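You operate a simulated robot arm through the tools that you are given. There is no shell and no other tool. Be economical: measure what you need, move in short steps, check, and stop when the job is done.

The job below is to be done with a simulated two-armed robot. You get a single attempt, and the scene is never put back.

Task
On the ledge, fold the blue cloth in half.

Only the result counts: the job must be done as asked and must still hold three seconds after the hand-in. Knocking over, shifting, dropping, spilling or breaking anything else fails it. Flat cloth is picked up by pressing the open fingertips on it (5 to 10 N) and closing them slowly along it; thin cloth reads only 2 to 8 mm in the jaws.

Robot
Two 7-joint arms with two-finger parallel grippers on one trunk, on a base that drives. Base frame: it is fixed to the floor where the robot stands at the start and does not move with it; the origin is under the middle of the robot, x ahead of it, y to its left, z up. Lengths are in mm, angles in degrees, forces in N, time in s.
The left shoulder is at the start at [60, 189, 1103], the right one opposite. With the tool pointing down near the work surface each hand reaches from about 100 to 640 mm from the robot's upright axis, wherever it stands, measured 20 degrees to its own side. Places, roughly: ledge [500, 400, 800]. Payload 3.43 kg a hand.
The tool frame of a hand sits at the grasp point between the pads (the TCP): z along the fingers, y along the line on which they close. The tips reach 30 mm beyond it. Largest opening 94 mm; finger width 28, thickness 10; the body of the gripper, 50 by 96 mm, starts 55 mm behind the TCP.
Orientation is that of the tool frame in the base frame, as a unit quaternion [x, y, z, w]. With the fingers straight down and closing along the base's y, the tool's x points along the base's -x, its y along +y and its z along -z.

Tools
- The arms move only by the tool jog_arm. It takes "left_series", "right_series" or both (then of equal length, played together; a hand with none holds still); each is text: rows parted by semicolons, each of 7 numbers parted by spaces: the shift along the base's x, y, z in mm, then the turn, a rotation vector about the base's x, y, z in degrees, then the closure, from 0 (fully open) to 1 (shut). In form: tx ty tz ax ay az jaw; .... A call has 1 to 8 rows; each row is the pose to reach, as a shift and turn from the pose commanded when the call began. Each row takes 0.2 s and may step no farther than 50 mm and 8.6 degrees from the row before; otherwise, or with a gripper value out of range, the whole call is refused. Where a pose cannot be reached the arm comes as near as it can. A force on the tool above 40 N (or 10 N above the force at the start of the call, whichever is more), or a blocked arm, ends the call early, and 0.2 s more pass. The fingers move at their own pace (about 153 mm/s each) and stop on an object; they squeeze with about 43 N. The grip force told is the motor's: it shows also when the fingers shut on nothing. Time passes only in rows, and 0.2 s behind the last, so rows that repeat a pose let the fingers close. It gives the time, the measured TCP pose, the force on the tool (base axes), the opening and the grip force at its end, in the units of the frame above (readings bear some noise), with the torque about the TCP (base axes, N m) and any sound that the robot's microphone picked up.
- Cameras (640 x 400 px; columns grow to the right, rows downward): "scene" is now at [15.6, 5.9, 1652]; the picture's right is [0.05, -1.00, 0.00], its down [-0.84, -0.04, -0.55] and it looks along [0.55, 0.03, -0.84] (base axes); focal length 259 px, centre (320, 200). "left" rides on the left gripper at [76, -14, -102] in its tool frame; the picture's right is [0.18, 0.98, 0.00], its down [-0.75, 0.14, -0.64] and it looks along [-0.63, 0.12, 0.77] (tool axes); focal length 243 px, centre (320, 200). "right" rides on the right gripper at [76, 14, -102] in its tool frame; the picture's right is [-0.18, 0.98, 0.00], its down [-0.75, -0.14, -0.64] and it looks along [-0.63, -0.12, 0.77] (tool axes); focal length 243 px, centre (320, 200). There is no depth. A picture from a camera that has moved, and an enlarged one, comes with that camera's place and axes in the base frame and with its lens. The place of the scene camera against the robot may be out by one fixed shift of up to 12 mm in any direction.
- get_image(camera): a new picture of that camera. No time passes.
- lift_body(by): slides the trunk up (or, below 0, down) by that many mm; the arms and the scene camera ride with it, the base frame stays. It gives what a move gives, with no picture.
- drive_base(legs): drives the robot by 1 to 6 legs, each [ahead, left, turn to the left] in mm, mm and degrees, along the robot's own axes; the way and the turn of a leg run together, so that a leg with both is an arc; at most 1500 mm and 180 degrees a leg. The arms and the cameras ride along, it lands a little off, and it stops where it bumps. It gives what a move gives.
- turn_head(pan, tilt): turns the head with the scene camera to pan (to the left, within 86 degrees either way) and tilt (down, from -29 to 69), counted from straight ahead of the robot. It gives what a move gives.
- inspect(camera, box): a new picture of the part [left, top, right, bottom] of that camera's present view, enlarged. No time passes.
- job_done(): hands the job in; it is judged then, once.

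Go step by step. Nothing tells you exact positions but the pictures and the camera data: compare them with the known pose of the tool, close in by small moves and look again before you grip or let go. The budget is 120 turns and 108 pictures, counting those below and the enlarged ones. Unless the task says otherwise, let go and move clear before handing in, and close with one line.

The tools are called after "Request:" by a JSON object that holds its "fn" and its "kwargs". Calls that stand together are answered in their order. jog_arm: Moves the arms, as the interface text tells. Its arguments: {"type":"object","properties":{"left_series":{"type":"string"},"right_series":{"type":"string"}},"required":[]} The other tools are called the same way: lift_body (by) slides the trunk up or down; drive_base (legs) drives the base; turn_head (pan, tilt) turns the head that bears the scene camera; get_image (camera) takes a picture; inspect (camera, box) takes an enlarged picture of a part of a camera's view; job_done () hands the job in.

At the start:

```text
clock: 0.0
left_tcp_pos: [469.4, 248.0, 981.3]
left_orientation: [0.0, 1.0, 0.0, 0.0]
left_wrist_force: [-0.4, 0.0, 0.0]
left_moment: [0.02, 0.0, 0.01]
left_gripper_width: 93.8
left_grip_force: 0.1
right_tcp_pos: [306.7, -168.7, 959.8]
right_orientation: [0.001, 1.0, 0.0, 0.0]
right_wrist_force: [-0.3, -0.8, -0.5]
right_moment: [0.02, 0.01, 0.01]
right_gripper_width: 94.2
right_grip_force: 0.1
trunk travel left (down, up): [-775.0, 215.0]
robot x, y, heading: [1.6, 1.4, -0.0]
head pan, tilt: [2.9, 56.9]
```

scene: 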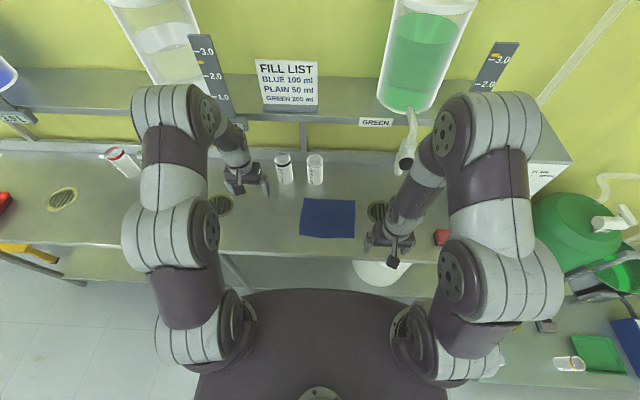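
right: 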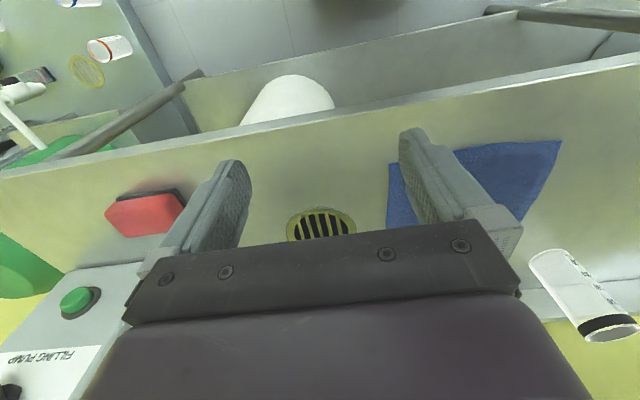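
left: 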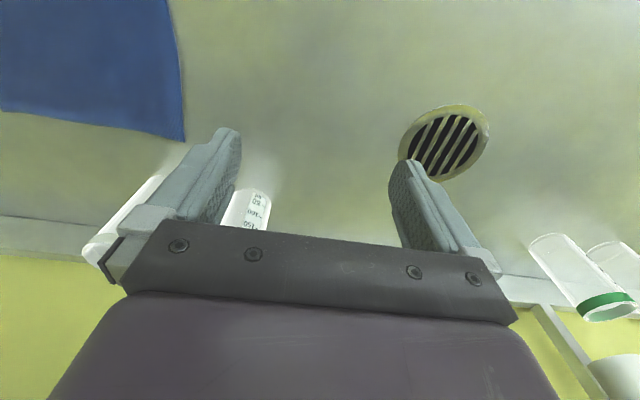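

The blue cloth seems to lie on the bench near [495, 0, 800]. I'll enlarge it to measure its corners and to look for any other blue cloth.

Request:
{"fn": "inspect", "kwargs": {"camera": "scene", "box": [220, 140, 460, 290]}}

Request:
{"fn": "inspect", "kwargs": {"camera": "scene", "box": [480, 240, 640, 400]}}

Request:
{"fn": "inspect", "kwargs": {"camera": "scene", "box": [0, 100, 240, 300]}}

```text
2.67 times, centred on (340, 215) of scene
camera zoom: at [15.6, 5.9, 1652.0], right [0.05, -1.0, 0.0], down [-0.84, -0.04, -0.55], along [0.55, 0.03, -0.84], focal length 690 px, centre (267, 160)
```

zoom: 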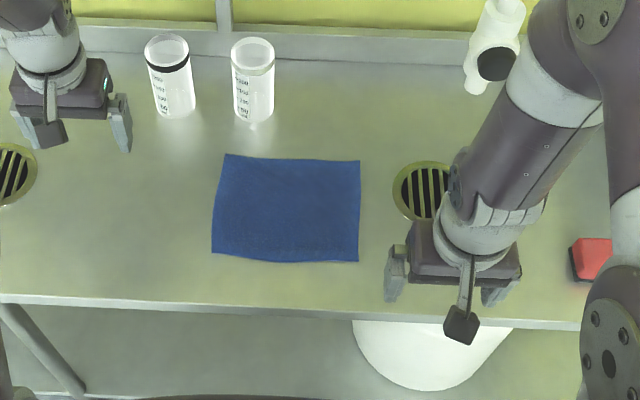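

```text
2.50 times, centred on (560, 320) of scene
camera zoom: at [15.6, 5.9, 1652.0], right [0.05, -1.0, 0.0], down [-0.84, -0.04, -0.55], along [0.55, 0.03, -0.84], focal length 647 px, centre (-280, -100)
```

zoom: 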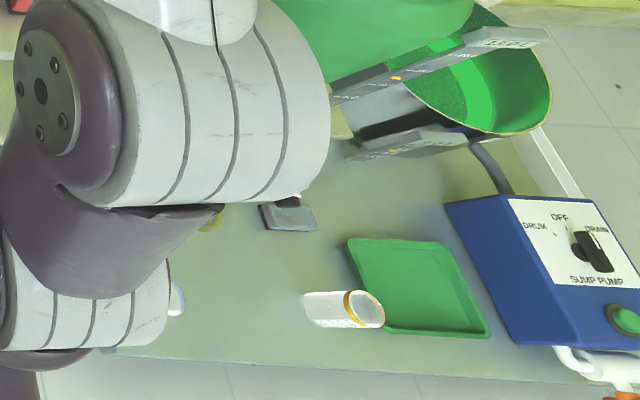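

```text
2.00 times, centred on (120, 200) of scene
camera zoom: at [15.6, 5.9, 1652.0], right [0.05, -1.0, 0.0], down [-0.84, -0.04, -0.55], along [0.55, 0.03, -0.84], focal length 517 px, centre (720, 200)
```

zoom: 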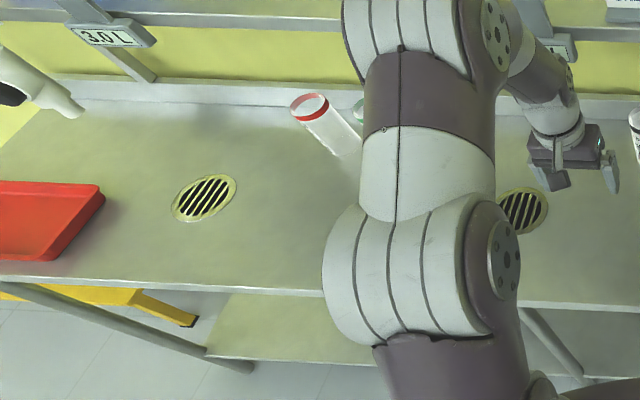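

The cloth spans about x 403–567, y −103 to +95, on a surface near z 800. The plan is to pinch the two near corners, one per hand, and fold the near edge onto the far edge. I'll move both hands above those corners first.

Request:
{"fn": "jog_arm", "kwargs": {"left_series": "-10 -34 -22 0 0 0 0.2;-20 -67 -44 0 0 0 0.4;-31 -101 -66 0 0 0 0.6;-41 -134 -88 0 0 0 0.78;-51 -168 -110 0 0 0 0.78;-51 -168 -110 0 0 0 0.78", "right_series": "22 17 -18 0 0 0 0.2;44 34 -36 0 0 0 0.4;67 50 -54 0 0 0 0.6;89 67 -72 0 0 0 0.78;111 84 -90 0 0 0 0.78;111 84 -90 0 0 0 0.78"}}

Request:
{"fn": "get_image", "kwargs": {"camera": "left"}}

Request:
{"fn": "get_image", "kwargs": {"camera": "right"}}

Request:
{"fn": "inspect", "kwargs": {"camera": "scene", "box": [220, 140, 460, 290]}}

```text
clock: 1.4
left_tcp_pos: [417.1, 77.9, 870.8]
left_orientation: [-0.001, 1.0, 0.0, 0.0]
left_wrist_force: [-0.3, -0.4, -0.1]
left_moment: [0.01, -0.01, -0.02]
left_gripper_width: 20.9
left_grip_force: 0.1
right_tcp_pos: [415.6, -86.3, 869.4]
right_orientation: [0.001, 1.0, -0.001, 0.0]
right_wrist_force: [-0.6, 0.5, -0.1]
right_moment: [0.01, -0.03, -0.01]
right_gripper_width: 20.7
right_grip_force: 0.0
trunk travel left (down, up): [-775.0, 215.0]
robot x, y, heading: [-1.3, -3.0, -0.0]
head pan, tilt: [2.9, 56.9]
```

```text
101 pictures are left
camera left: at [341.4, 65.3, 974.1], right [-0.18, 0.98, 0.0], down [0.75, 0.14, 0.64], along [0.63, 0.12, -0.77], focal length 243 px, centre (320, 200)
```

left: 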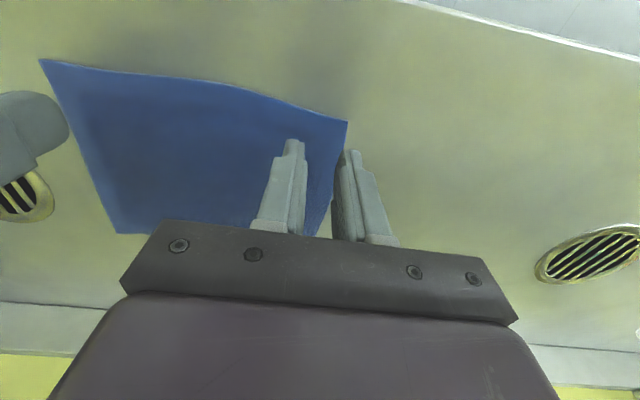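

```text
100 pictures are left
camera right: at [340.4, -72.5, 972.6], right [0.18, 0.98, 0.0], down [0.75, -0.14, 0.64], along [0.63, -0.12, -0.77], focal length 243 px, centre (320, 200)
```

right: 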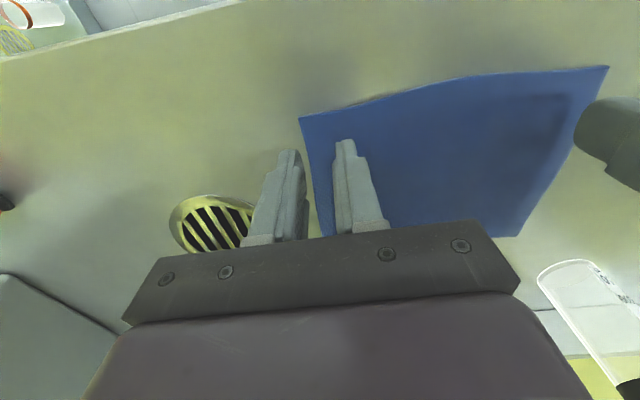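

```text
2.67 times, centred on (340, 215) of scene
camera zoom: at [14.8, 6.3, 1652.1], right [0.05, -1.0, 0.0], down [-0.84, -0.04, -0.55], along [0.55, 0.03, -0.84], focal length 690 px, centre (267, 160)
```

zoom: 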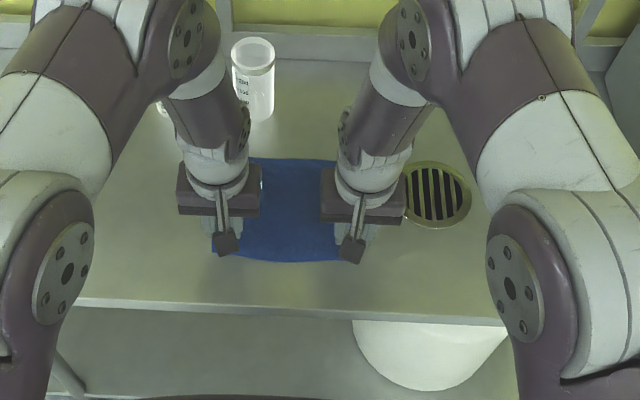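

The wrist cameras put the near corners at about [406, 97] and [403, −100], so both hands are well placed. I'll shift slightly inward and descend until light contact.

Request:
{"fn": "jog_arm", "kwargs": {"left_series": "2 -5 -12 0 0 0 0.78;2 -5 -24 0 0 0 0.78;2 -5 -33 0 0 0 0.78;2 -5 -37 0 0 0 0.78;2 -5 -37 0 0 0 0.78", "right_series": "3 8 -12 0 0 0 0.78;3 8 -24 0 0 0 0.78;3 8 -32 0 0 0 0.78;3 8 -36 0 0 0 0.78;3 8 -36 0 0 0 0.78"}}

```text
clock: 2.6
left_tcp_pos: [421.1, 74.6, 833.8]
left_orientation: [0.001, 1.0, 0.0, 0.001]
left_wrist_force: [1.1, 0.0, 5.8]
left_moment: [0.03, -0.03, 0.02]
left_gripper_width: 20.5
left_grip_force: 0.0
right_tcp_pos: [420.0, -77.4, 833.3]
right_orientation: [0.0, 1.0, 0.0, 0.0]
right_wrist_force: [0.2, -1.2, 7.8]
right_moment: [-0.04, -0.02, -0.02]
right_gripper_width: 20.5
right_grip_force: 0.0
trunk travel left (down, up): [-775.0, 215.0]
robot x, y, heading: [1.9, -2.6, 0.1]
head pan, tilt: [2.9, 56.9]
```

Both hands now press the cloth with 6–8 N. I'll close slowly along it.

Request:
{"fn": "jog_arm", "kwargs": {"left_series": "0 0 -0.3 0 0 0 0.81;0 0 -0.3 0 0 0 0.84;0 0 -0.3 0 0 0 0.87;0 0 -0.3 0 0 0 0.90;0 0 -0.3 0 0 0 0.93;0 0 -0.3 0 0 0 0.96;0 0 -0.3 0 0 0 1;0 0 -0.3 0 0 0 1", "right_series": "0 0 0 0 0 0 0.81;0 0 0 0 0 0 0.84;0 0 0 0 0 0 0.87;0 0 0 0 0 0 0.90;0 0 0 0 0 0 0.93;0 0 0 0 0 0 0.96;0 0 0 0 0 0 1;0 0 0 0 0 0 1"}}

Request:
{"fn": "get_image", "kwargs": {"camera": "left"}}

Request:
{"fn": "get_image", "kwargs": {"camera": "right"}}

```text
clock: 4.4
left_tcp_pos: [420.6, 74.3, 834.0]
left_orientation: [0.0, 1.0, 0.0, 0.001]
left_wrist_force: [0.8, -0.4, 5.5]
left_moment: [-0.04, -0.03, 0.0]
left_gripper_width: 0.1
left_grip_force: 32.9
right_tcp_pos: [419.2, -76.8, 833.9]
right_orientation: [-0.001, 1.0, 0.0, 0.001]
right_wrist_force: [1.0, 0.7, 9.5]
right_moment: [0.05, 0.02, 0.07]
right_gripper_width: 3.5
right_grip_force: 38.3
trunk travel left (down, up): [-775.0, 215.0]
robot x, y, heading: [2.4, -0.4, 0.2]
head pan, tilt: [2.9, 56.9]
```

```text
98 pictures are left
camera left: at [344.6, 60.6, 936.6], right [-0.18, 0.98, 0.0], down [0.75, 0.14, 0.64], along [0.63, 0.12, -0.77], focal length 243 px, centre (320, 200)
```

left: 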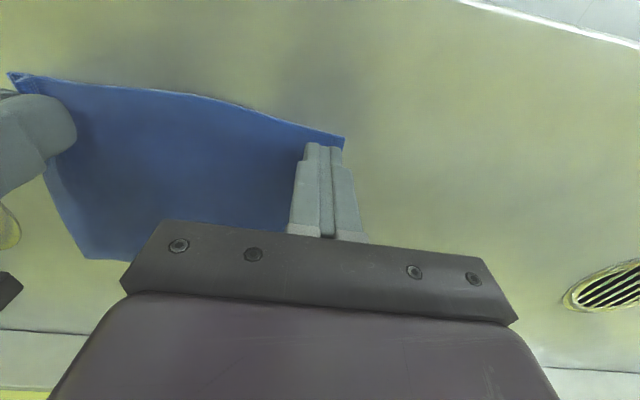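

```text
97 pictures are left
camera right: at [343.9, -63.9, 936.2], right [0.18, 0.98, 0.0], down [0.75, -0.14, 0.64], along [0.63, -0.12, -0.77], focal length 243 px, centre (320, 200)
```

right: 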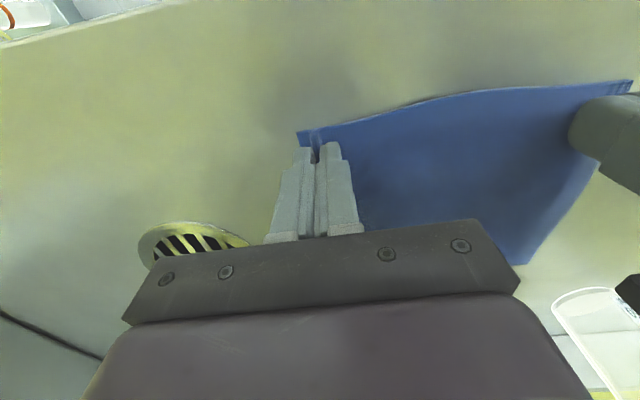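

The right hand holds cloth (3.5 mm) but the left closed on nothing. I'll lift the left a little, reopen it, press slightly harder and retry.

Request:
{"fn": "jog_arm", "kwargs": {"left_series": "0 0 6 0 0 0 1;0 0 6 0 0 0 0.72;0 0 2 0 0 0 0.72;0 0 -0.9 0 0 0 0.72;0 0 -0.9 0 0 0 0.72"}}

```text
clock: 5.6
left_tcp_pos: [421.9, 75.0, 832.9]
left_orientation: [0.0, 1.0, 0.0, 0.001]
left_wrist_force: [-1.4, -0.4, 5.4]
left_moment: [-0.03, 0.05, -0.03]
left_gripper_width: 26.1
left_grip_force: 0.0
right_tcp_pos: [420.2, -78.0, 834.5]
right_orientation: [0.0, 1.0, 0.0, 0.001]
right_wrist_force: [0.5, 0.3, 9.0]
right_moment: [0.02, -0.05, 0.03]
right_gripper_width: 3.6
right_grip_force: 37.5
trunk travel left (down, up): [-775.0, 215.0]
robot x, y, heading: [2.0, 0.9, 0.1]
head pan, tilt: [2.9, 56.9]
```

Request:
{"fn": "jog_arm", "kwargs": {"left_series": "0 0 -1 0 0 0 0.72;0 0 -1 0 0 0 0.77;0 0 -1 0 0 0 0.81;0 0 -1 0 0 0 0.85;0 0 -1 0 0 0 0.89;0 0 -1 0 0 0 0.93;0 0 -1 0 0 0 1;0 0 -1 0 0 0 1"}}

Request:
{"fn": "get_image", "kwargs": {"camera": "left"}}

```text
clock: 7.4
left_tcp_pos: [420.8, 73.4, 832.9]
left_orientation: [0.0, 1.0, 0.0, 0.003]
left_wrist_force: [0.5, -17.5, 14.5]
left_moment: [-0.53, 0.01, -0.1]
left_gripper_width: 3.7
left_grip_force: 38.2
right_tcp_pos: [420.0, -79.0, 833.3]
right_orientation: [-0.001, 1.0, 0.001, 0.001]
right_wrist_force: [0.1, 15.2, 6.6]
right_moment: [0.52, 0.01, 0.14]
right_gripper_width: 3.6
right_grip_force: 37.8
trunk travel left (down, up): [-775.0, 215.0]
robot x, y, heading: [-1.0, 0.0, 0.1]
head pan, tilt: [2.9, 56.9]
```

```text
96 pictures are left
camera left: at [345.2, 59.9, 935.9], right [-0.18, 0.98, 0.0], down [0.75, 0.14, 0.64], along [0.63, 0.12, -0.76], focal length 243 px, centre (320, 200)
```

left: 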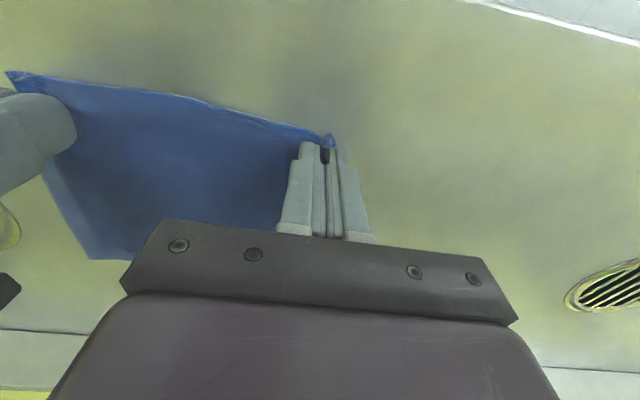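

Both hands now hold cloth, but the grip covers 28 mm of depth from the edge, and that strip would curl under when folded. I'll let go and regrip nearer the edge with about 12 mm of overlap.

Request:
{"fn": "jog_arm", "kwargs": {"left_series": "0 -2 0 0 0 0 1;0 -1 2 0 0 0 0.72;0 0 15 0 0 0 0.72;-9 0 15 0 0 0 0.72;-17 0 15 0 0 0 0.72;-17 0 15 0 0 0 0.72", "right_series": "0 2 0 0 0 0 1;0 1 2 0 0 0 0.72;0 0 15 0 0 0 0.72;-9 0 15 0 0 0 0.72;-17 0 15 0 0 0 0.72;-17 0 15 0 0 0 0.72"}}

Request:
{"fn": "get_image", "kwargs": {"camera": "left"}}

Request:
{"fn": "get_image", "kwargs": {"camera": "right"}}

```text
clock: 8.8
left_tcp_pos: [405.4, 74.3, 847.9]
left_orientation: [0.001, 1.0, 0.0, 0.0]
left_wrist_force: [-0.2, -1.2, -0.4]
left_moment: [0.0, 0.0, 0.02]
left_gripper_width: 26.3
left_grip_force: 0.0
right_tcp_pos: [404.2, -75.1, 847.5]
right_orientation: [0.0, 1.0, 0.0, 0.0]
right_wrist_force: [0.9, 0.1, -0.7]
right_moment: [0.03, 0.0, 0.0]
right_gripper_width: 26.3
right_grip_force: 0.0
trunk travel left (down, up): [-775.0, 215.0]
robot x, y, heading: [1.5, 1.1, 0.2]
head pan, tilt: [2.9, 56.9]
```

```text
95 pictures are left
camera left: at [328.4, 60.6, 950.8], right [-0.18, 0.98, 0.0], down [0.75, 0.14, 0.64], along [0.63, 0.12, -0.77], focal length 243 px, centre (320, 200)
```

left: 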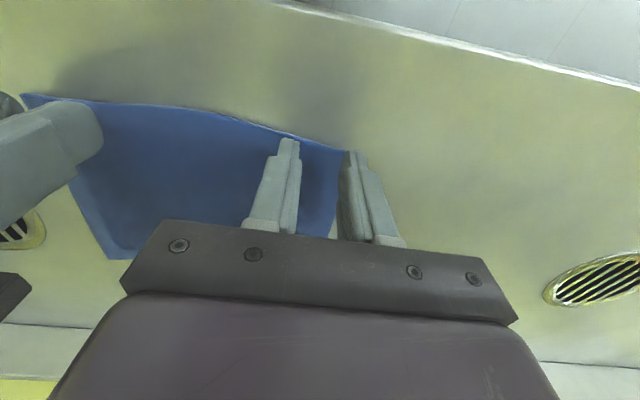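

```text
94 pictures are left
camera right: at [328.4, -61.6, 950.2], right [0.18, 0.98, 0.0], down [0.75, -0.14, 0.64], along [0.63, -0.12, -0.77], focal length 243 px, centre (320, 200)
```

right: 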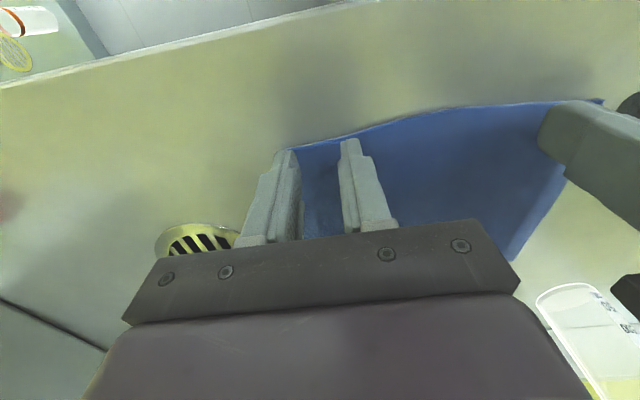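

The cloth has gone flat again, shifted about 4 mm toward −y. I'll align both hands with the corners and press.

Request:
{"fn": "jog_arm", "kwargs": {"left_series": "-1 -6 0 0 0 0 0.72;-1 -6 -7 0 0 0 0.72;-1 -6 -13 0 0 0 0.72;-1 -6 -16 0 0 0 0.72;-1 -6 -16 0 0 0 0.72", "right_series": "-1 -7 0 0 0 0 0.72;-1 -7 -7 0 0 0 0.72;-1 -7 -13 0 0 0 0.72;-1 -7 -15.5 0 0 0 0.72;-1 -7 -15.5 0 0 0 0.72"}}

```text
clock: 10.0
left_tcp_pos: [402.9, 68.5, 832.6]
left_orientation: [0.0, 1.0, -0.001, 0.001]
left_wrist_force: [0.7, 2.7, 18.5]
left_moment: [-0.03, -0.15, 0.02]
left_gripper_width: 25.9
left_grip_force: 0.1
right_tcp_pos: [401.1, -80.7, 833.8]
right_orientation: [-0.001, 1.0, 0.0, 0.001]
right_wrist_force: [0.6, -0.1, 1.9]
right_moment: [-0.01, -0.03, -0.04]
right_gripper_width: 26.3
right_grip_force: 0.0
trunk travel left (down, up): [-775.0, 215.0]
robot x, y, heading: [1.8, -0.5, 0.1]
head pan, tilt: [2.9, 56.9]
```

The left presses too hard and the right too lightly, so I'll balance both to about 8 N.

Request:
{"fn": "jog_arm", "kwargs": {"left_series": "0 0 0.8 0 0 0 0.72;0 0 0.8 0 0 0 0.72", "right_series": "0 0 -0.8 0 0 0 0.72;0 0 -0.8 0 0 0 0.72"}}

```text
clock: 10.6
left_tcp_pos: [403.1, 69.0, 832.0]
left_orientation: [0.0, 1.0, 0.001, 0.002]
left_wrist_force: [3.7, 0.6, 17.7]
left_moment: [-0.11, -0.23, 0.0]
left_gripper_width: 26.2
left_grip_force: 0.0
right_tcp_pos: [400.1, -83.0, 831.9]
right_orientation: [0.0, 1.0, 0.0, 0.001]
right_wrist_force: [-0.4, 0.7, 8.0]
right_moment: [0.13, -0.04, 0.03]
right_gripper_width: 26.4
right_grip_force: 0.1
trunk travel left (down, up): [-775.0, 215.0]
robot x, y, heading: [4.1, -1.8, -0.1]
head pan, tilt: [2.9, 56.9]
```

Request:
{"fn": "jog_arm", "kwargs": {"left_series": "0 0 1.2 0 0 0 0.72;0 0 1.2 0 0 0 0.72"}}

```text
clock: 11.2
left_tcp_pos: [402.5, 68.7, 833.3]
left_orientation: [0.0, 1.0, -0.001, 0.0]
left_wrist_force: [-0.5, -2.2, 9.1]
left_moment: [-0.14, -0.09, 0.0]
left_gripper_width: 26.3
left_grip_force: 0.6
right_tcp_pos: [401.6, -82.3, 832.6]
right_orientation: [0.0, 1.0, 0.0, 0.002]
right_wrist_force: [-0.6, 1.1, 11.0]
right_moment: [0.13, -0.08, 0.01]
right_gripper_width: 26.2
right_grip_force: 0.5
trunk travel left (down, up): [-775.0, 215.0]
robot x, y, heading: [-1.4, 0.9, 0.1]
head pan, tilt: [2.9, 56.9]
```

Pressures are now 9–11 N, so I'll close both slowly.

Request:
{"fn": "jog_arm", "kwargs": {"left_series": "0 0 0 0 0 0 0.76;0 -1 0 0 0 0 0.80;0 -1 0 0 0 0 0.84;0 -2 0 0 0 0 0.88;0 -2 0 0 0 0 0.92;0 -3 0 0 0 0 0.96;0 -3 0 0 0 0 1;0 -3 0 0 0 0 1", "right_series": "0 0 0 0 0 0 0.76;0 1 0 0 0 0 0.80;0 1 0 0 0 0 0.84;0 2 0 0 0 0 0.88;0 2 0 0 0 0 0.92;0 3 0 0 0 0 0.96;0 3 0 0 0 0 1;0 3 0 0 0 0 1"}}

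Request:
{"fn": "get_image", "kwargs": {"camera": "left"}}

Request:
{"fn": "get_image", "kwargs": {"camera": "right"}}

```text
clock: 13.0
left_tcp_pos: [402.5, 65.8, 833.0]
left_orientation: [0.0, 1.0, 0.001, 0.0]
left_wrist_force: [-0.2, 1.5, 7.8]
left_moment: [-0.01, -0.04, 0.03]
left_gripper_width: 0.0
left_grip_force: 33.7
right_tcp_pos: [402.2, -78.4, 833.2]
right_orientation: [0.0, 1.0, 0.0, 0.0]
right_wrist_force: [0.2, 1.0, 4.6]
right_moment: [0.01, -0.04, -0.01]
right_gripper_width: 3.0
right_grip_force: 37.6
trunk travel left (down, up): [-775.0, 215.0]
robot x, y, heading: [-3.5, -1.6, 0.0]
head pan, tilt: [2.9, 56.9]
```

```text
93 pictures are left
camera left: at [327.4, 52.2, 936.2], right [-0.18, 0.98, 0.0], down [0.75, 0.14, 0.64], along [0.63, 0.12, -0.77], focal length 243 px, centre (320, 200)
```

left: 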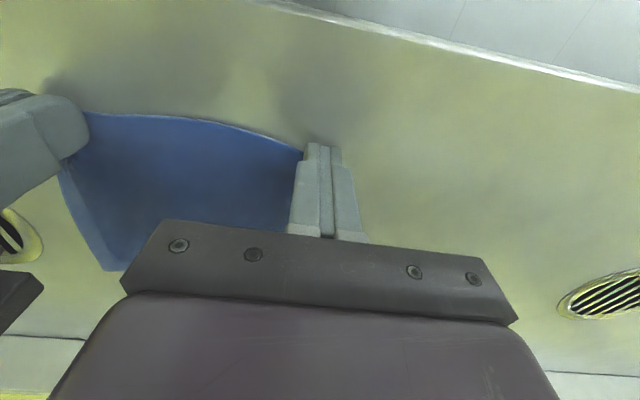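

```text
92 pictures are left
camera right: at [325.7, -65.2, 935.9], right [0.18, 0.98, 0.0], down [0.75, -0.14, 0.64], along [0.63, -0.12, -0.77], focal length 243 px, centre (320, 200)
```

right: 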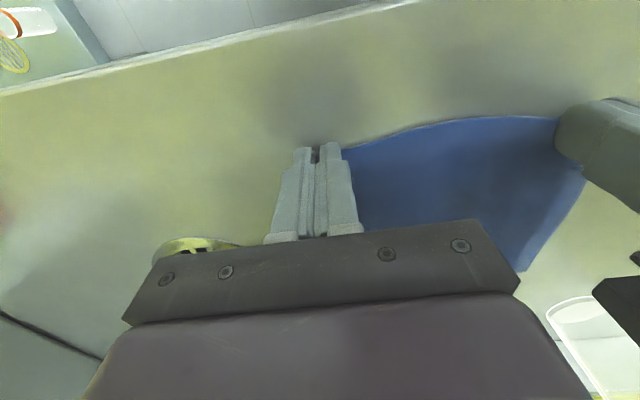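

The right hand holds and the left slipped again. I'll lift the left, reopen and look.

Request:
{"fn": "jog_arm", "kwargs": {"left_series": "0 0 8 0 0 0 1;0 0 15 0 0 0 0.7;0 0 15 0 0 0 0.7;0 0 15 0 0 0 0.7"}}

Request:
{"fn": "get_image", "kwargs": {"camera": "left"}}

```text
clock: 14.0
left_tcp_pos: [403.7, 65.5, 847.1]
left_orientation: [-0.001, 1.0, 0.0, 0.0]
left_wrist_force: [-0.4, 0.5, -0.7]
left_moment: [0.03, -0.01, -0.01]
left_gripper_width: 28.4
left_grip_force: 0.1
right_tcp_pos: [402.2, -78.8, 832.6]
right_orientation: [0.0, 1.0, -0.001, 0.0]
right_wrist_force: [-1.9, -0.2, 6.6]
right_moment: [0.0, -0.02, 0.03]
right_gripper_width: 2.8
right_grip_force: 37.6
trunk travel left (down, up): [-775.0, 215.0]
robot x, y, heading: [2.4, -1.4, 0.2]
head pan, tilt: [2.9, 56.9]
```

```text
91 pictures are left
camera left: at [328.0, 52.4, 950.8], right [-0.18, 0.98, 0.0], down [0.75, 0.14, 0.64], along [0.63, 0.12, -0.77], focal length 243 px, centre (320, 200)
```

left: 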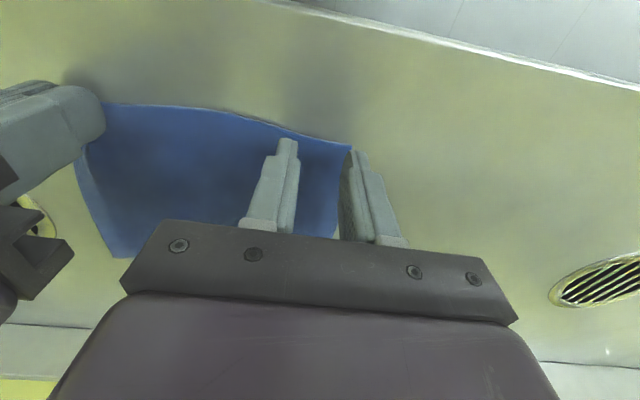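

The left corner is at about [404, 88]. I'll place the left hand slightly further in and press again.

Request:
{"fn": "jog_arm", "kwargs": {"left_series": "4 -5 0 0 0 0 0.7;4 -5 -7 0 0 0 0.7;4 -5 -13 0 0 0 0.7;4 -5 -15.5 0 0 0 0.7;4 -5 -15.5 0 0 0 0.7"}}

```text
clock: 15.2
left_tcp_pos: [408.5, 61.4, 832.8]
left_orientation: [0.001, 1.0, 0.0, 0.0]
left_wrist_force: [-1.3, 1.4, 11.8]
left_moment: [0.0, 0.0, -0.01]
left_gripper_width: 28.1
left_grip_force: 0.1
right_tcp_pos: [402.5, -78.7, 833.3]
right_orientation: [0.0, 1.0, 0.0, 0.001]
right_wrist_force: [0.5, 0.8, 3.3]
right_moment: [0.0, -0.02, -0.01]
right_gripper_width: 3.1
right_grip_force: 38.2
trunk travel left (down, up): [-775.0, 215.0]
robot x, y, heading: [0.1, 5.5, 0.0]
head pan, tilt: [2.9, 56.9]
```

Request:
{"fn": "jog_arm", "kwargs": {"left_series": "0 0 0 0 0 0 0.74;0 0 0 0 0 0 0.78;0 0 0 0 0 0 0.82;0 -1 0 0 0 0 0.86;0 -1 0 0 0 0 0.90;0 -1 0 0 0 0 0.95;0 -1 0 0 0 0 1;0 -1 0 0 0 0 1"}}

Request:
{"fn": "get_image", "kwargs": {"camera": "left"}}

```text
clock: 17.0
left_tcp_pos: [407.9, 59.8, 833.7]
left_orientation: [0.0, 1.0, 0.0, 0.001]
left_wrist_force: [0.9, -12.9, 11.4]
left_moment: [-0.38, -0.04, 0.04]
left_gripper_width: 3.4
left_grip_force: 38.3
right_tcp_pos: [402.7, -79.0, 833.4]
right_orientation: [0.001, 1.0, -0.001, 0.001]
right_wrist_force: [-0.2, 11.8, 3.5]
right_moment: [0.4, -0.01, 0.11]
right_gripper_width: 3.4
right_grip_force: 37.8
trunk travel left (down, up): [-775.0, 215.0]
robot x, y, heading: [1.6, 0.2, -0.2]
head pan, tilt: [2.9, 56.9]
```

```text
90 pictures are left
camera left: at [331.5, 46.1, 935.9], right [-0.18, 0.98, 0.0], down [0.75, 0.14, 0.64], along [0.63, 0.12, -0.77], focal length 243 px, centre (320, 200)
```

left: 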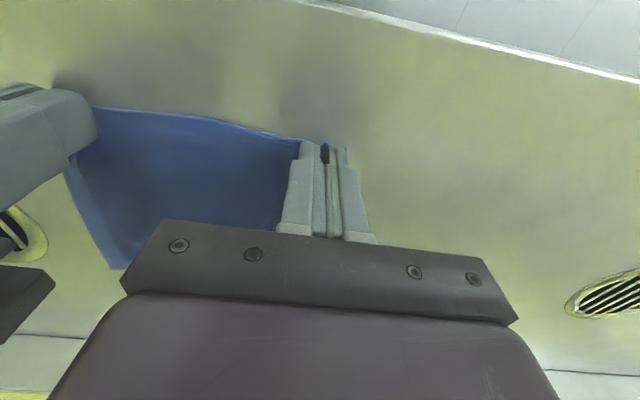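

Both hands hold their corners. I'll slacken slightly, lift and carry the edge up to above the fold line, then check.

Request:
{"fn": "jog_arm", "kwargs": {"left_series": "0 -2 4 0 0 0 1;4 -3 14 0 0 0 1;9 -3 26 0 0 0 1;16 -3 37 0 0 0 1;26 -3 48 0 0 0 1;40 -3 57 0 0 0 1;55 -3 63 0 0 0 1;72 -3 67 0 0 0 1", "right_series": "0 2 4 0 0 0 1;4 3 14 0 0 0 1;9 3 26 0 0 0 1;16 3 37 0 0 0 1;26 3 48 0 0 0 1;40 3 57 0 0 0 1;55 3 63 0 0 0 1;72 3 67 0 0 0 1"}}

Request:
{"fn": "get_image", "kwargs": {"camera": "left"}}

Request:
{"fn": "get_image", "kwargs": {"camera": "scene"}}

```text
clock: 18.8
left_tcp_pos: [482.0, 56.6, 897.2]
left_orientation: [0.0, 1.0, 0.0, -0.001]
left_wrist_force: [0.1, -3.0, -0.6]
left_moment: [-0.1, 0.03, 0.0]
left_gripper_width: 3.3
left_grip_force: 38.0
right_tcp_pos: [473.1, -77.4, 898.7]
right_orientation: [0.001, 1.0, 0.0, 0.0]
right_wrist_force: [0.6, 3.9, -0.3]
right_moment: [0.11, 0.01, 0.02]
right_gripper_width: 3.4
right_grip_force: 37.9
trunk travel left (down, up): [-775.0, 215.0]
robot x, y, heading: [-1.7, -1.0, 0.0]
head pan, tilt: [2.9, 56.9]
```

```text
89 pictures are left
camera left: at [405.8, 43.2, 1002.2], right [-0.18, 0.98, 0.0], down [0.75, 0.14, 0.64], along [0.63, 0.12, -0.77], focal length 243 px, centre (320, 200)
```

left: 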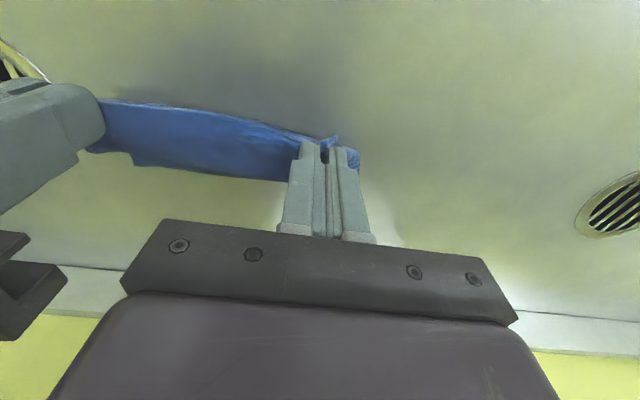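

```text
88 pictures are left
camera scene: at [17.0, 5.9, 1652.0], right [0.05, -1.0, 0.0], down [-0.84, -0.04, -0.55], along [0.54, 0.03, -0.84], focal length 259 px, centre (320, 200)
```

scene: 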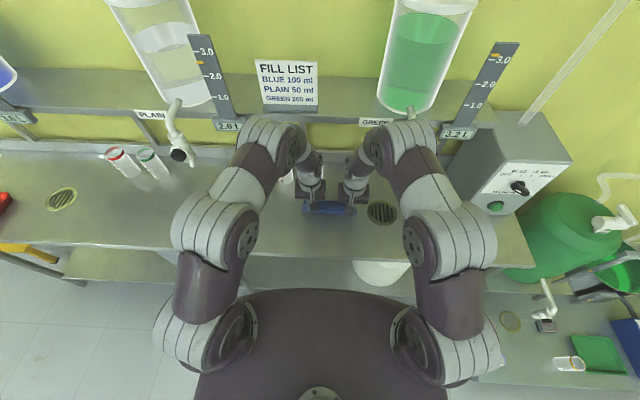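

The cloth hangs across the fold, and its far edge is at about x 557. I'll carry on over and lower toward the far edge.

Request:
{"fn": "jog_arm", "kwargs": {"left_series": "12 0 -2 0 0 0 1;23 0 -8 0 0 0 1;33 0 -17 0 0 0 1;41 0 -28 0 0 0 1;46 0 -38 0 0 0 1;48 0 -47 0 0 0 1;48 0 -54 0 0 0 1;48 0 -54 0 0 0 1", "right_series": "14 0 -2 0 0 0 1;26 0 -8 0 0 0 1;38 0 -17 0 0 0 1;47 0 -28 0 0 0 1;52 0 -38 0 0 0 1;54 0 -47 0 0 0 1;54 0 -54 0 0 0 1;54 0 -54 0 0 0 1"}}

Request:
{"fn": "get_image", "kwargs": {"camera": "left"}}

Request:
{"fn": "get_image", "kwargs": {"camera": "right"}}

Request:
{"fn": "inspect", "kwargs": {"camera": "scene", "box": [250, 150, 410, 250]}}

```text
clock: 20.6
left_tcp_pos: [529.2, 57.3, 846.2]
left_orientation: [-0.001, 1.0, 0.0, 0.0]
left_wrist_force: [0.7, -4.7, 0.4]
left_moment: [-0.08, 0.01, 0.0]
left_gripper_width: 3.4
left_grip_force: 37.3
right_tcp_pos: [528.2, -77.1, 845.7]
right_orientation: [0.0, 1.0, 0.0, 0.001]
right_wrist_force: [0.1, 4.1, 0.4]
right_moment: [0.09, 0.04, 0.05]
right_gripper_width: 3.1
right_grip_force: 38.2
trunk travel left (down, up): [-775.0, 215.0]
robot x, y, heading: [-2.6, 1.2, 0.2]
head pan, tilt: [2.9, 56.9]
```

```text
87 pictures are left
camera left: at [452.8, 42.4, 949.1], right [-0.18, 0.98, 0.0], down [0.75, 0.14, 0.64], along [0.63, 0.12, -0.77], focal length 243 px, centre (320, 200)
```

left: 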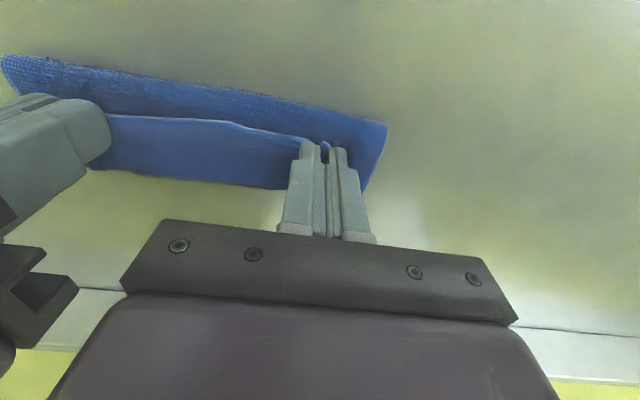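

```text
86 pictures are left
camera right: at [451.2, -63.7, 948.4], right [0.18, 0.98, 0.0], down [0.75, -0.14, 0.64], along [0.63, -0.12, -0.77], focal length 243 px, centre (320, 200)
```

right: 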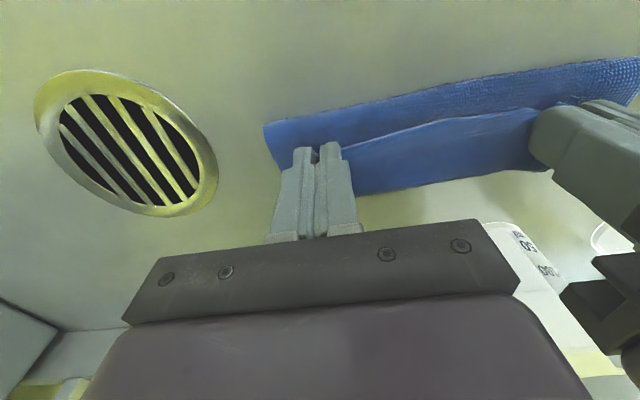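

```text
4.00 times, centred on (330, 200) of scene
camera zoom: at [15.3, 5.8, 1652.1], right [0.05, -1.0, 0.0], down [-0.84, -0.04, -0.55], along [0.55, 0.03, -0.84], focal length 1035 px, centre (280, 200)
```

zoom: 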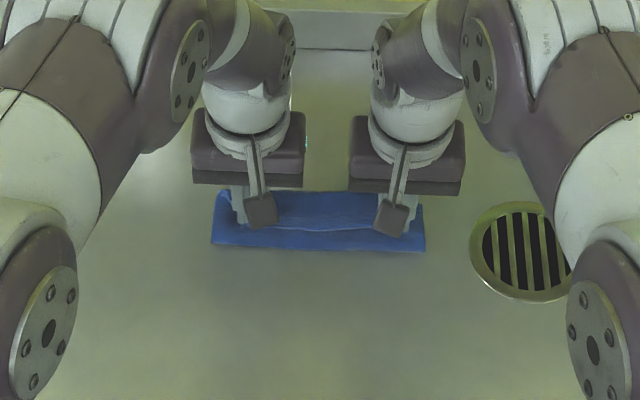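

The fold is formed: the underside now faces up, with a small curl at the pinched edge. I'll move 8 mm further, lower, release, rise and look.

Request:
{"fn": "jog_arm", "kwargs": {"left_series": "4 0 -3 0 0 0 1;8 0 -7 0 0 0 1;8 0 -8 0 0 0 1;8 0 -8 0 0 0 0.9;8 0 -8 0 0 0 0.8;8 0 -8 0 0 0 0.75;8 0 10 0 0 0 0.75;8 0 40 0 0 0 0.75", "right_series": "4 0 -3 0 0 0 1;8 0 -7 0 0 0 1;8 0 -8 0 0 0 1;8 0 -8 0 0 0 0.9;8 0 -8 0 0 0 0.8;8 0 -8 0 0 0 0.75;8 0 10 0 0 0 0.75;8 0 40 0 0 0 0.75"}}

Request:
{"fn": "get_image", "kwargs": {"camera": "left"}}

Request:
{"fn": "get_image", "kwargs": {"camera": "right"}}

Request:
{"fn": "inspect", "kwargs": {"camera": "scene", "box": [250, 150, 410, 250]}}

```text
clock: 22.4
left_tcp_pos: [535.4, 54.7, 883.8]
left_orientation: [0.0, 1.0, 0.0, 0.001]
left_wrist_force: [-0.5, -0.3, 0.5]
left_moment: [0.02, -0.02, 0.0]
left_gripper_width: 23.3
left_grip_force: 0.1
right_tcp_pos: [534.8, -77.3, 884.7]
right_orientation: [0.0, 1.0, 0.0, 0.0]
right_wrist_force: [-0.8, 0.0, -0.1]
right_moment: [0.01, -0.03, -0.01]
right_gripper_width: 23.5
right_grip_force: 0.1
trunk travel left (down, up): [-775.0, 215.0]
robot x, y, heading: [1.4, 1.6, -0.3]
head pan, tilt: [2.9, 56.9]
```

```text
84 pictures are left
camera left: at [459.5, 41.8, 987.0], right [-0.18, 0.98, 0.0], down [0.75, 0.14, 0.64], along [0.63, 0.12, -0.77], focal length 243 px, centre (320, 200)
```

left: 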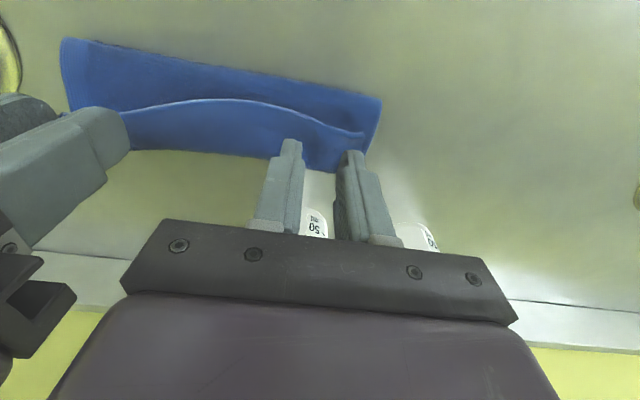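

```text
83 pictures are left
camera right: at [458.8, -63.6, 988.6], right [0.18, 0.98, 0.0], down [0.75, -0.14, 0.64], along [0.63, -0.12, -0.77], focal length 243 px, centre (320, 200)
```

right: 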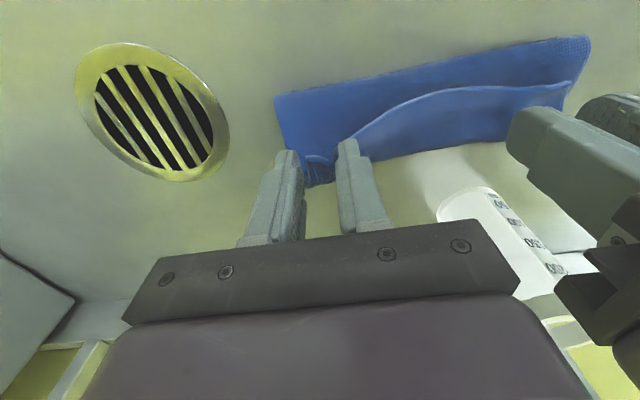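

```text
4.00 times, centred on (330, 200) of scene
camera zoom: at [13.2, 5.7, 1651.9], right [0.05, -1.0, 0.0], down [-0.84, -0.04, -0.55], along [0.55, 0.03, -0.84], focal length 1035 px, centre (280, 200)
```

zoom: 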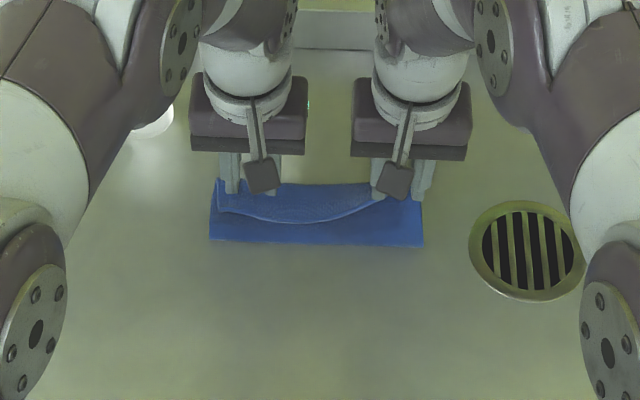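

The hands have let go. I'll pull them up and out of the way to see the cloth clearly.

Request:
{"fn": "jog_arm", "kwargs": {"left_series": "-20 10 30 0 0 0 0.75;-50 30 50 0 0 0 0.75;-80 60 60 0 0 0 0.75;-110 90 60 0 0 0 0.75;-130 120 60 0 0 0 0.75", "right_series": "-20 -10 30 0 0 0 0.75;-50 -30 50 0 0 0 0.75;-80 -60 60 0 0 0 0.75;-110 -90 60 0 0 0 0.75;-130 -120 60 0 0 0 0.75"}}

Request:
{"fn": "inspect", "kwargs": {"camera": "scene", "box": [270, 160, 390, 235]}}

Request:
{"fn": "get_image", "kwargs": {"camera": "left"}}

Request:
{"fn": "get_image", "kwargs": {"camera": "right"}}

```text
clock: 23.6
left_tcp_pos: [401.4, 176.0, 944.4]
left_orientation: [0.0, 1.0, 0.0, 0.001]
left_wrist_force: [0.1, 0.6, -0.8]
left_moment: [-0.01, 0.0, -0.01]
left_gripper_width: 23.5
left_grip_force: 0.0
right_tcp_pos: [410.3, -198.7, 945.9]
right_orientation: [-0.001, 1.0, -0.001, 0.0]
right_wrist_force: [0.6, 0.5, -0.2]
right_moment: [-0.01, 0.0, -0.02]
right_gripper_width: 23.2
right_grip_force: 0.0
trunk travel left (down, up): [-775.0, 215.0]
robot x, y, heading: [-0.6, 1.7, 0.0]
head pan, tilt: [2.9, 56.9]
```

```text
5.33 times, centred on (330, 198) of scene
camera zoom: at [15.2, 5.9, 1652.0], right [0.05, -1.0, 0.0], down [-0.84, -0.04, -0.55], along [0.55, 0.03, -0.84], focal length 1380 px, centre (267, 213)
```

zoom: 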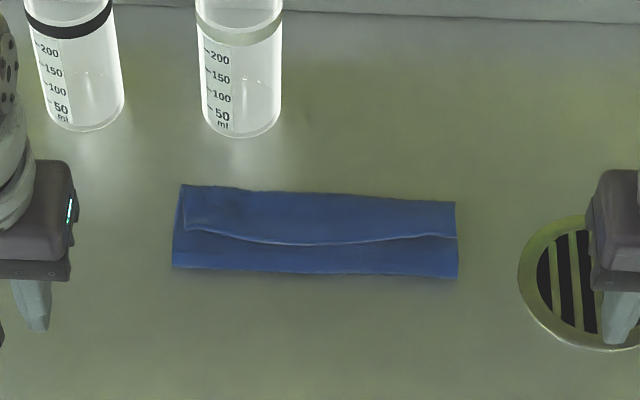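

```text
80 pictures are left
camera left: at [326.3, 162.4, 1047.4], right [-0.18, 0.98, 0.0], down [0.75, 0.14, 0.64], along [0.63, 0.12, -0.77], focal length 243 px, centre (320, 200)
```

left: 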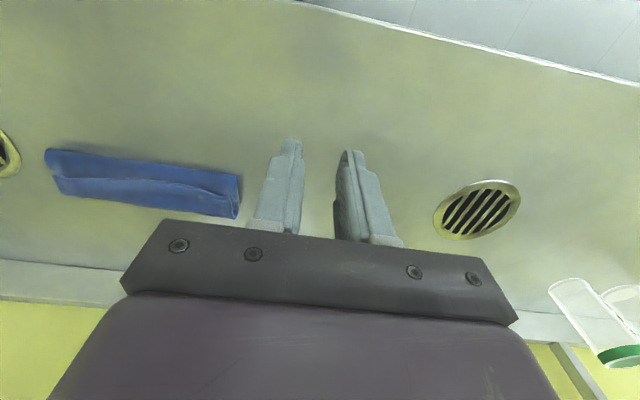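

```text
79 pictures are left
camera right: at [334.2, -185.2, 1048.6], right [0.18, 0.98, 0.0], down [0.75, -0.14, 0.64], along [0.63, -0.12, -0.77], focal length 243 px, centre (320, 200)
```

right: 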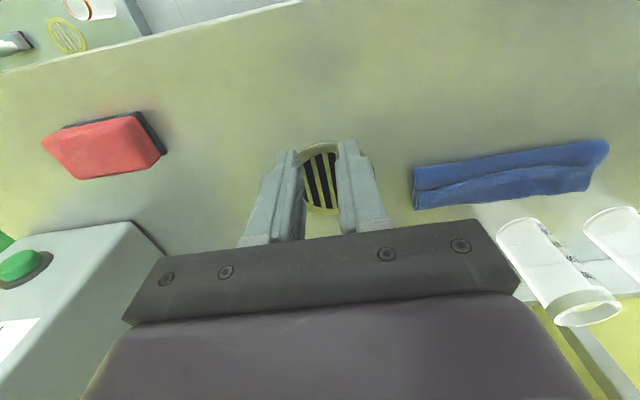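

The cloth is folded, but the free edge curled back as a flap about 33 mm deep, so the fold line is off-centre (x≈510, far edge≈576). I'll work it from above by friction. First, closed fingertips on the exposed top layer will drag it back toward −x, to roll the fold line to about 494.

Request:
{"fn": "jog_arm", "kwargs": {"left_series": "25 -20 0 0 0 0 1;55 -45 -10 0 0 0 1;85 -70 -35 0 0 0 1;110 -90 -65 0 0 0 1;125 -101 -95 0 0 0 1;125 -101 -99 0 0 0 1;125 -101 -99 0 0 0 1", "right_series": "25 20 0 0 0 0 1;50 45 -10 0 0 0 1;80 75 -35 0 0 0 1;103 98 -65 0 0 0 1;116 111 -96 0 0 0 1;116 111 -100 0 0 0 1;116 111 -100 0 0 0 1"}}

Request:
{"fn": "get_image", "kwargs": {"camera": "left"}}

Request:
{"fn": "get_image", "kwargs": {"camera": "right"}}

```text
clock: 25.2
left_tcp_pos: [530.3, 73.2, 842.8]
left_orientation: [0.0, 1.0, 0.001, 0.0]
left_wrist_force: [-0.1, 0.5, -0.4]
left_moment: [-0.03, -0.01, 0.02]
left_gripper_width: 0.0
left_grip_force: 32.9
right_tcp_pos: [523.7, -84.8, 844.7]
right_orientation: [0.0, 1.0, 0.0, 0.001]
right_wrist_force: [0.2, -0.3, 0.3]
right_moment: [-0.02, 0.01, 0.01]
right_gripper_width: 0.0
right_grip_force: 33.0
trunk travel left (down, up): [-775.0, 215.0]
robot x, y, heading: [-4.8, -0.6, 0.3]
head pan, tilt: [2.9, 56.9]
```

```text
78 pictures are left
camera left: at [454.1, 60.0, 947.7], right [-0.18, 0.98, 0.0], down [0.75, 0.14, 0.64], along [0.63, 0.12, -0.77], focal length 243 px, centre (320, 200)
```

left: 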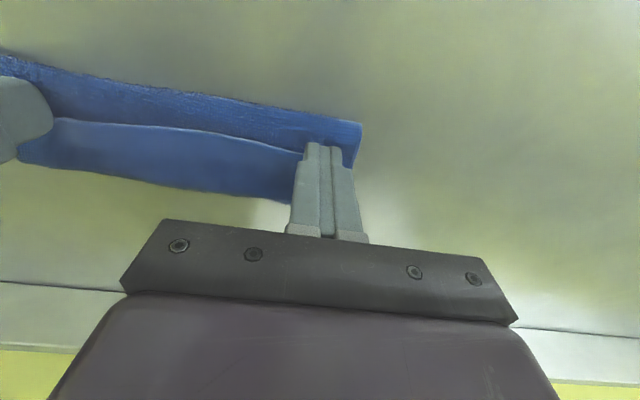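

```text
77 pictures are left
camera right: at [447.0, -70.8, 947.0], right [0.18, 0.98, 0.0], down [0.75, -0.14, 0.64], along [0.63, -0.12, -0.77], focal length 243 px, centre (320, 200)
```

right: 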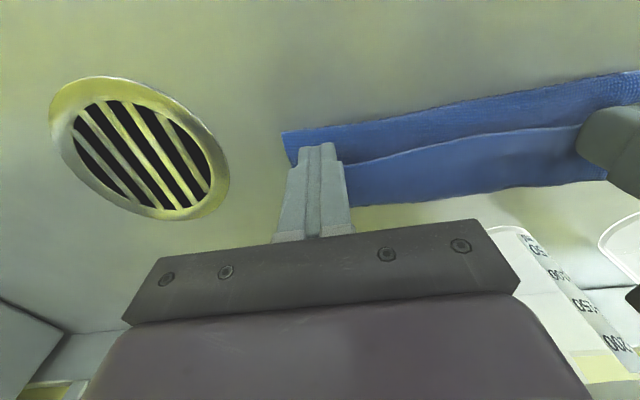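

The fold line is at x≈508, and the fingertips are over the exposed strip. I'll lower to light contact.

Request:
{"fn": "jog_arm", "kwargs": {"left_series": "-3 0 -4 0 0 0 1;-3 0 -7 0 0 0 1;-3 0 -7 0 0 0 1", "right_series": "1 0 -4 0 0 0 1;1 0 -8 0 0 0 1;1 0 -8 0 0 0 1"}}

```text
clock: 26.0
left_tcp_pos: [526.2, 74.4, 840.2]
left_orientation: [0.0, 1.0, 0.0, 0.002]
left_wrist_force: [0.0, -2.2, 4.1]
left_moment: [-0.04, -0.04, -0.01]
left_gripper_width: 0.0
left_grip_force: 33.2
right_tcp_pos: [523.7, -84.7, 837.1]
right_orientation: [0.0, 1.0, 0.0, 0.002]
right_wrist_force: [0.5, 2.0, 12.3]
right_moment: [0.03, -0.13, -0.01]
right_gripper_width: 0.0
right_grip_force: 33.2
trunk travel left (down, up): [-775.0, 215.0]
robot x, y, heading: [-1.9, 4.0, 0.0]
head pan, tilt: [2.9, 56.9]
```

Contact made at 4 N and 12 N. I'll ease the right and drag both toward −x by 15 mm, then check.

Request:
{"fn": "jog_arm", "kwargs": {"left_series": "0 0 0 0 0 0 1;-4 0 0 0 0 0 1;-8 0 0 0 0 0 1;-12 0 0 0 0 0 1;-15 0 0 0 0 0 1", "right_series": "0 0 1 0 0 0 1;-4 0 1 0 0 0 1;-8 0 1 0 0 0 1;-12 0 1 0 0 0 1;-15 0 1 0 0 0 1"}}

Request:
{"fn": "get_image", "kwargs": {"camera": "left"}}

Request:
{"fn": "get_image", "kwargs": {"camera": "right"}}

```text
clock: 27.2
left_tcp_pos: [512.5, 76.2, 839.9]
left_orientation: [0.0, 1.0, 0.001, 0.001]
left_wrist_force: [0.9, -1.5, 4.2]
left_moment: [-0.06, -0.09, -0.01]
left_gripper_width: 0.2
left_grip_force: 33.1
right_tcp_pos: [506.5, -84.8, 838.9]
right_orientation: [0.0, 1.0, 0.0, -0.001]
right_wrist_force: [1.4, 1.4, 5.0]
right_moment: [0.05, -0.09, 0.0]
right_gripper_width: 0.0
right_grip_force: 32.7
trunk travel left (down, up): [-775.0, 215.0]
robot x, y, heading: [-0.0, -0.1, 0.1]
head pan, tilt: [2.9, 56.9]
```

```text
76 pictures are left
camera left: at [435.8, 62.8, 942.5], right [-0.18, 0.98, 0.0], down [0.75, 0.14, 0.64], along [0.63, 0.12, -0.77], focal length 243 px, centre (320, 200)
```

left: 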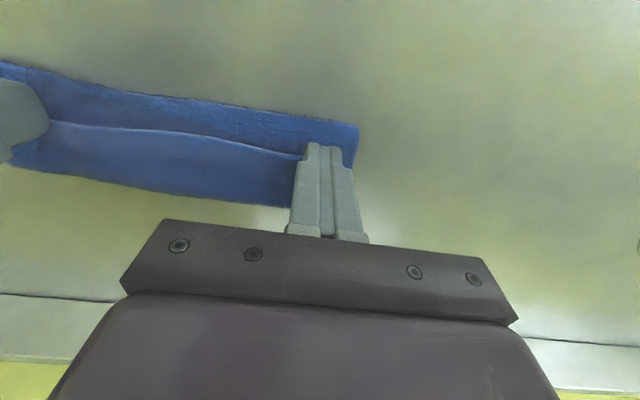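

```text
75 pictures are left
camera right: at [430.7, -71.6, 941.1], right [0.18, 0.98, 0.0], down [0.75, -0.14, 0.64], along [0.63, -0.12, -0.77], focal length 243 px, centre (320, 200)
```

right: 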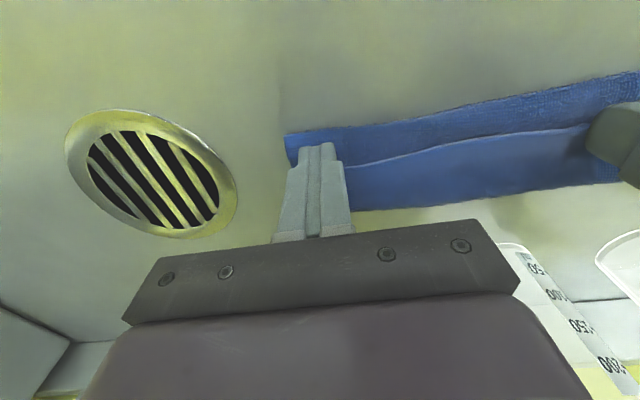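

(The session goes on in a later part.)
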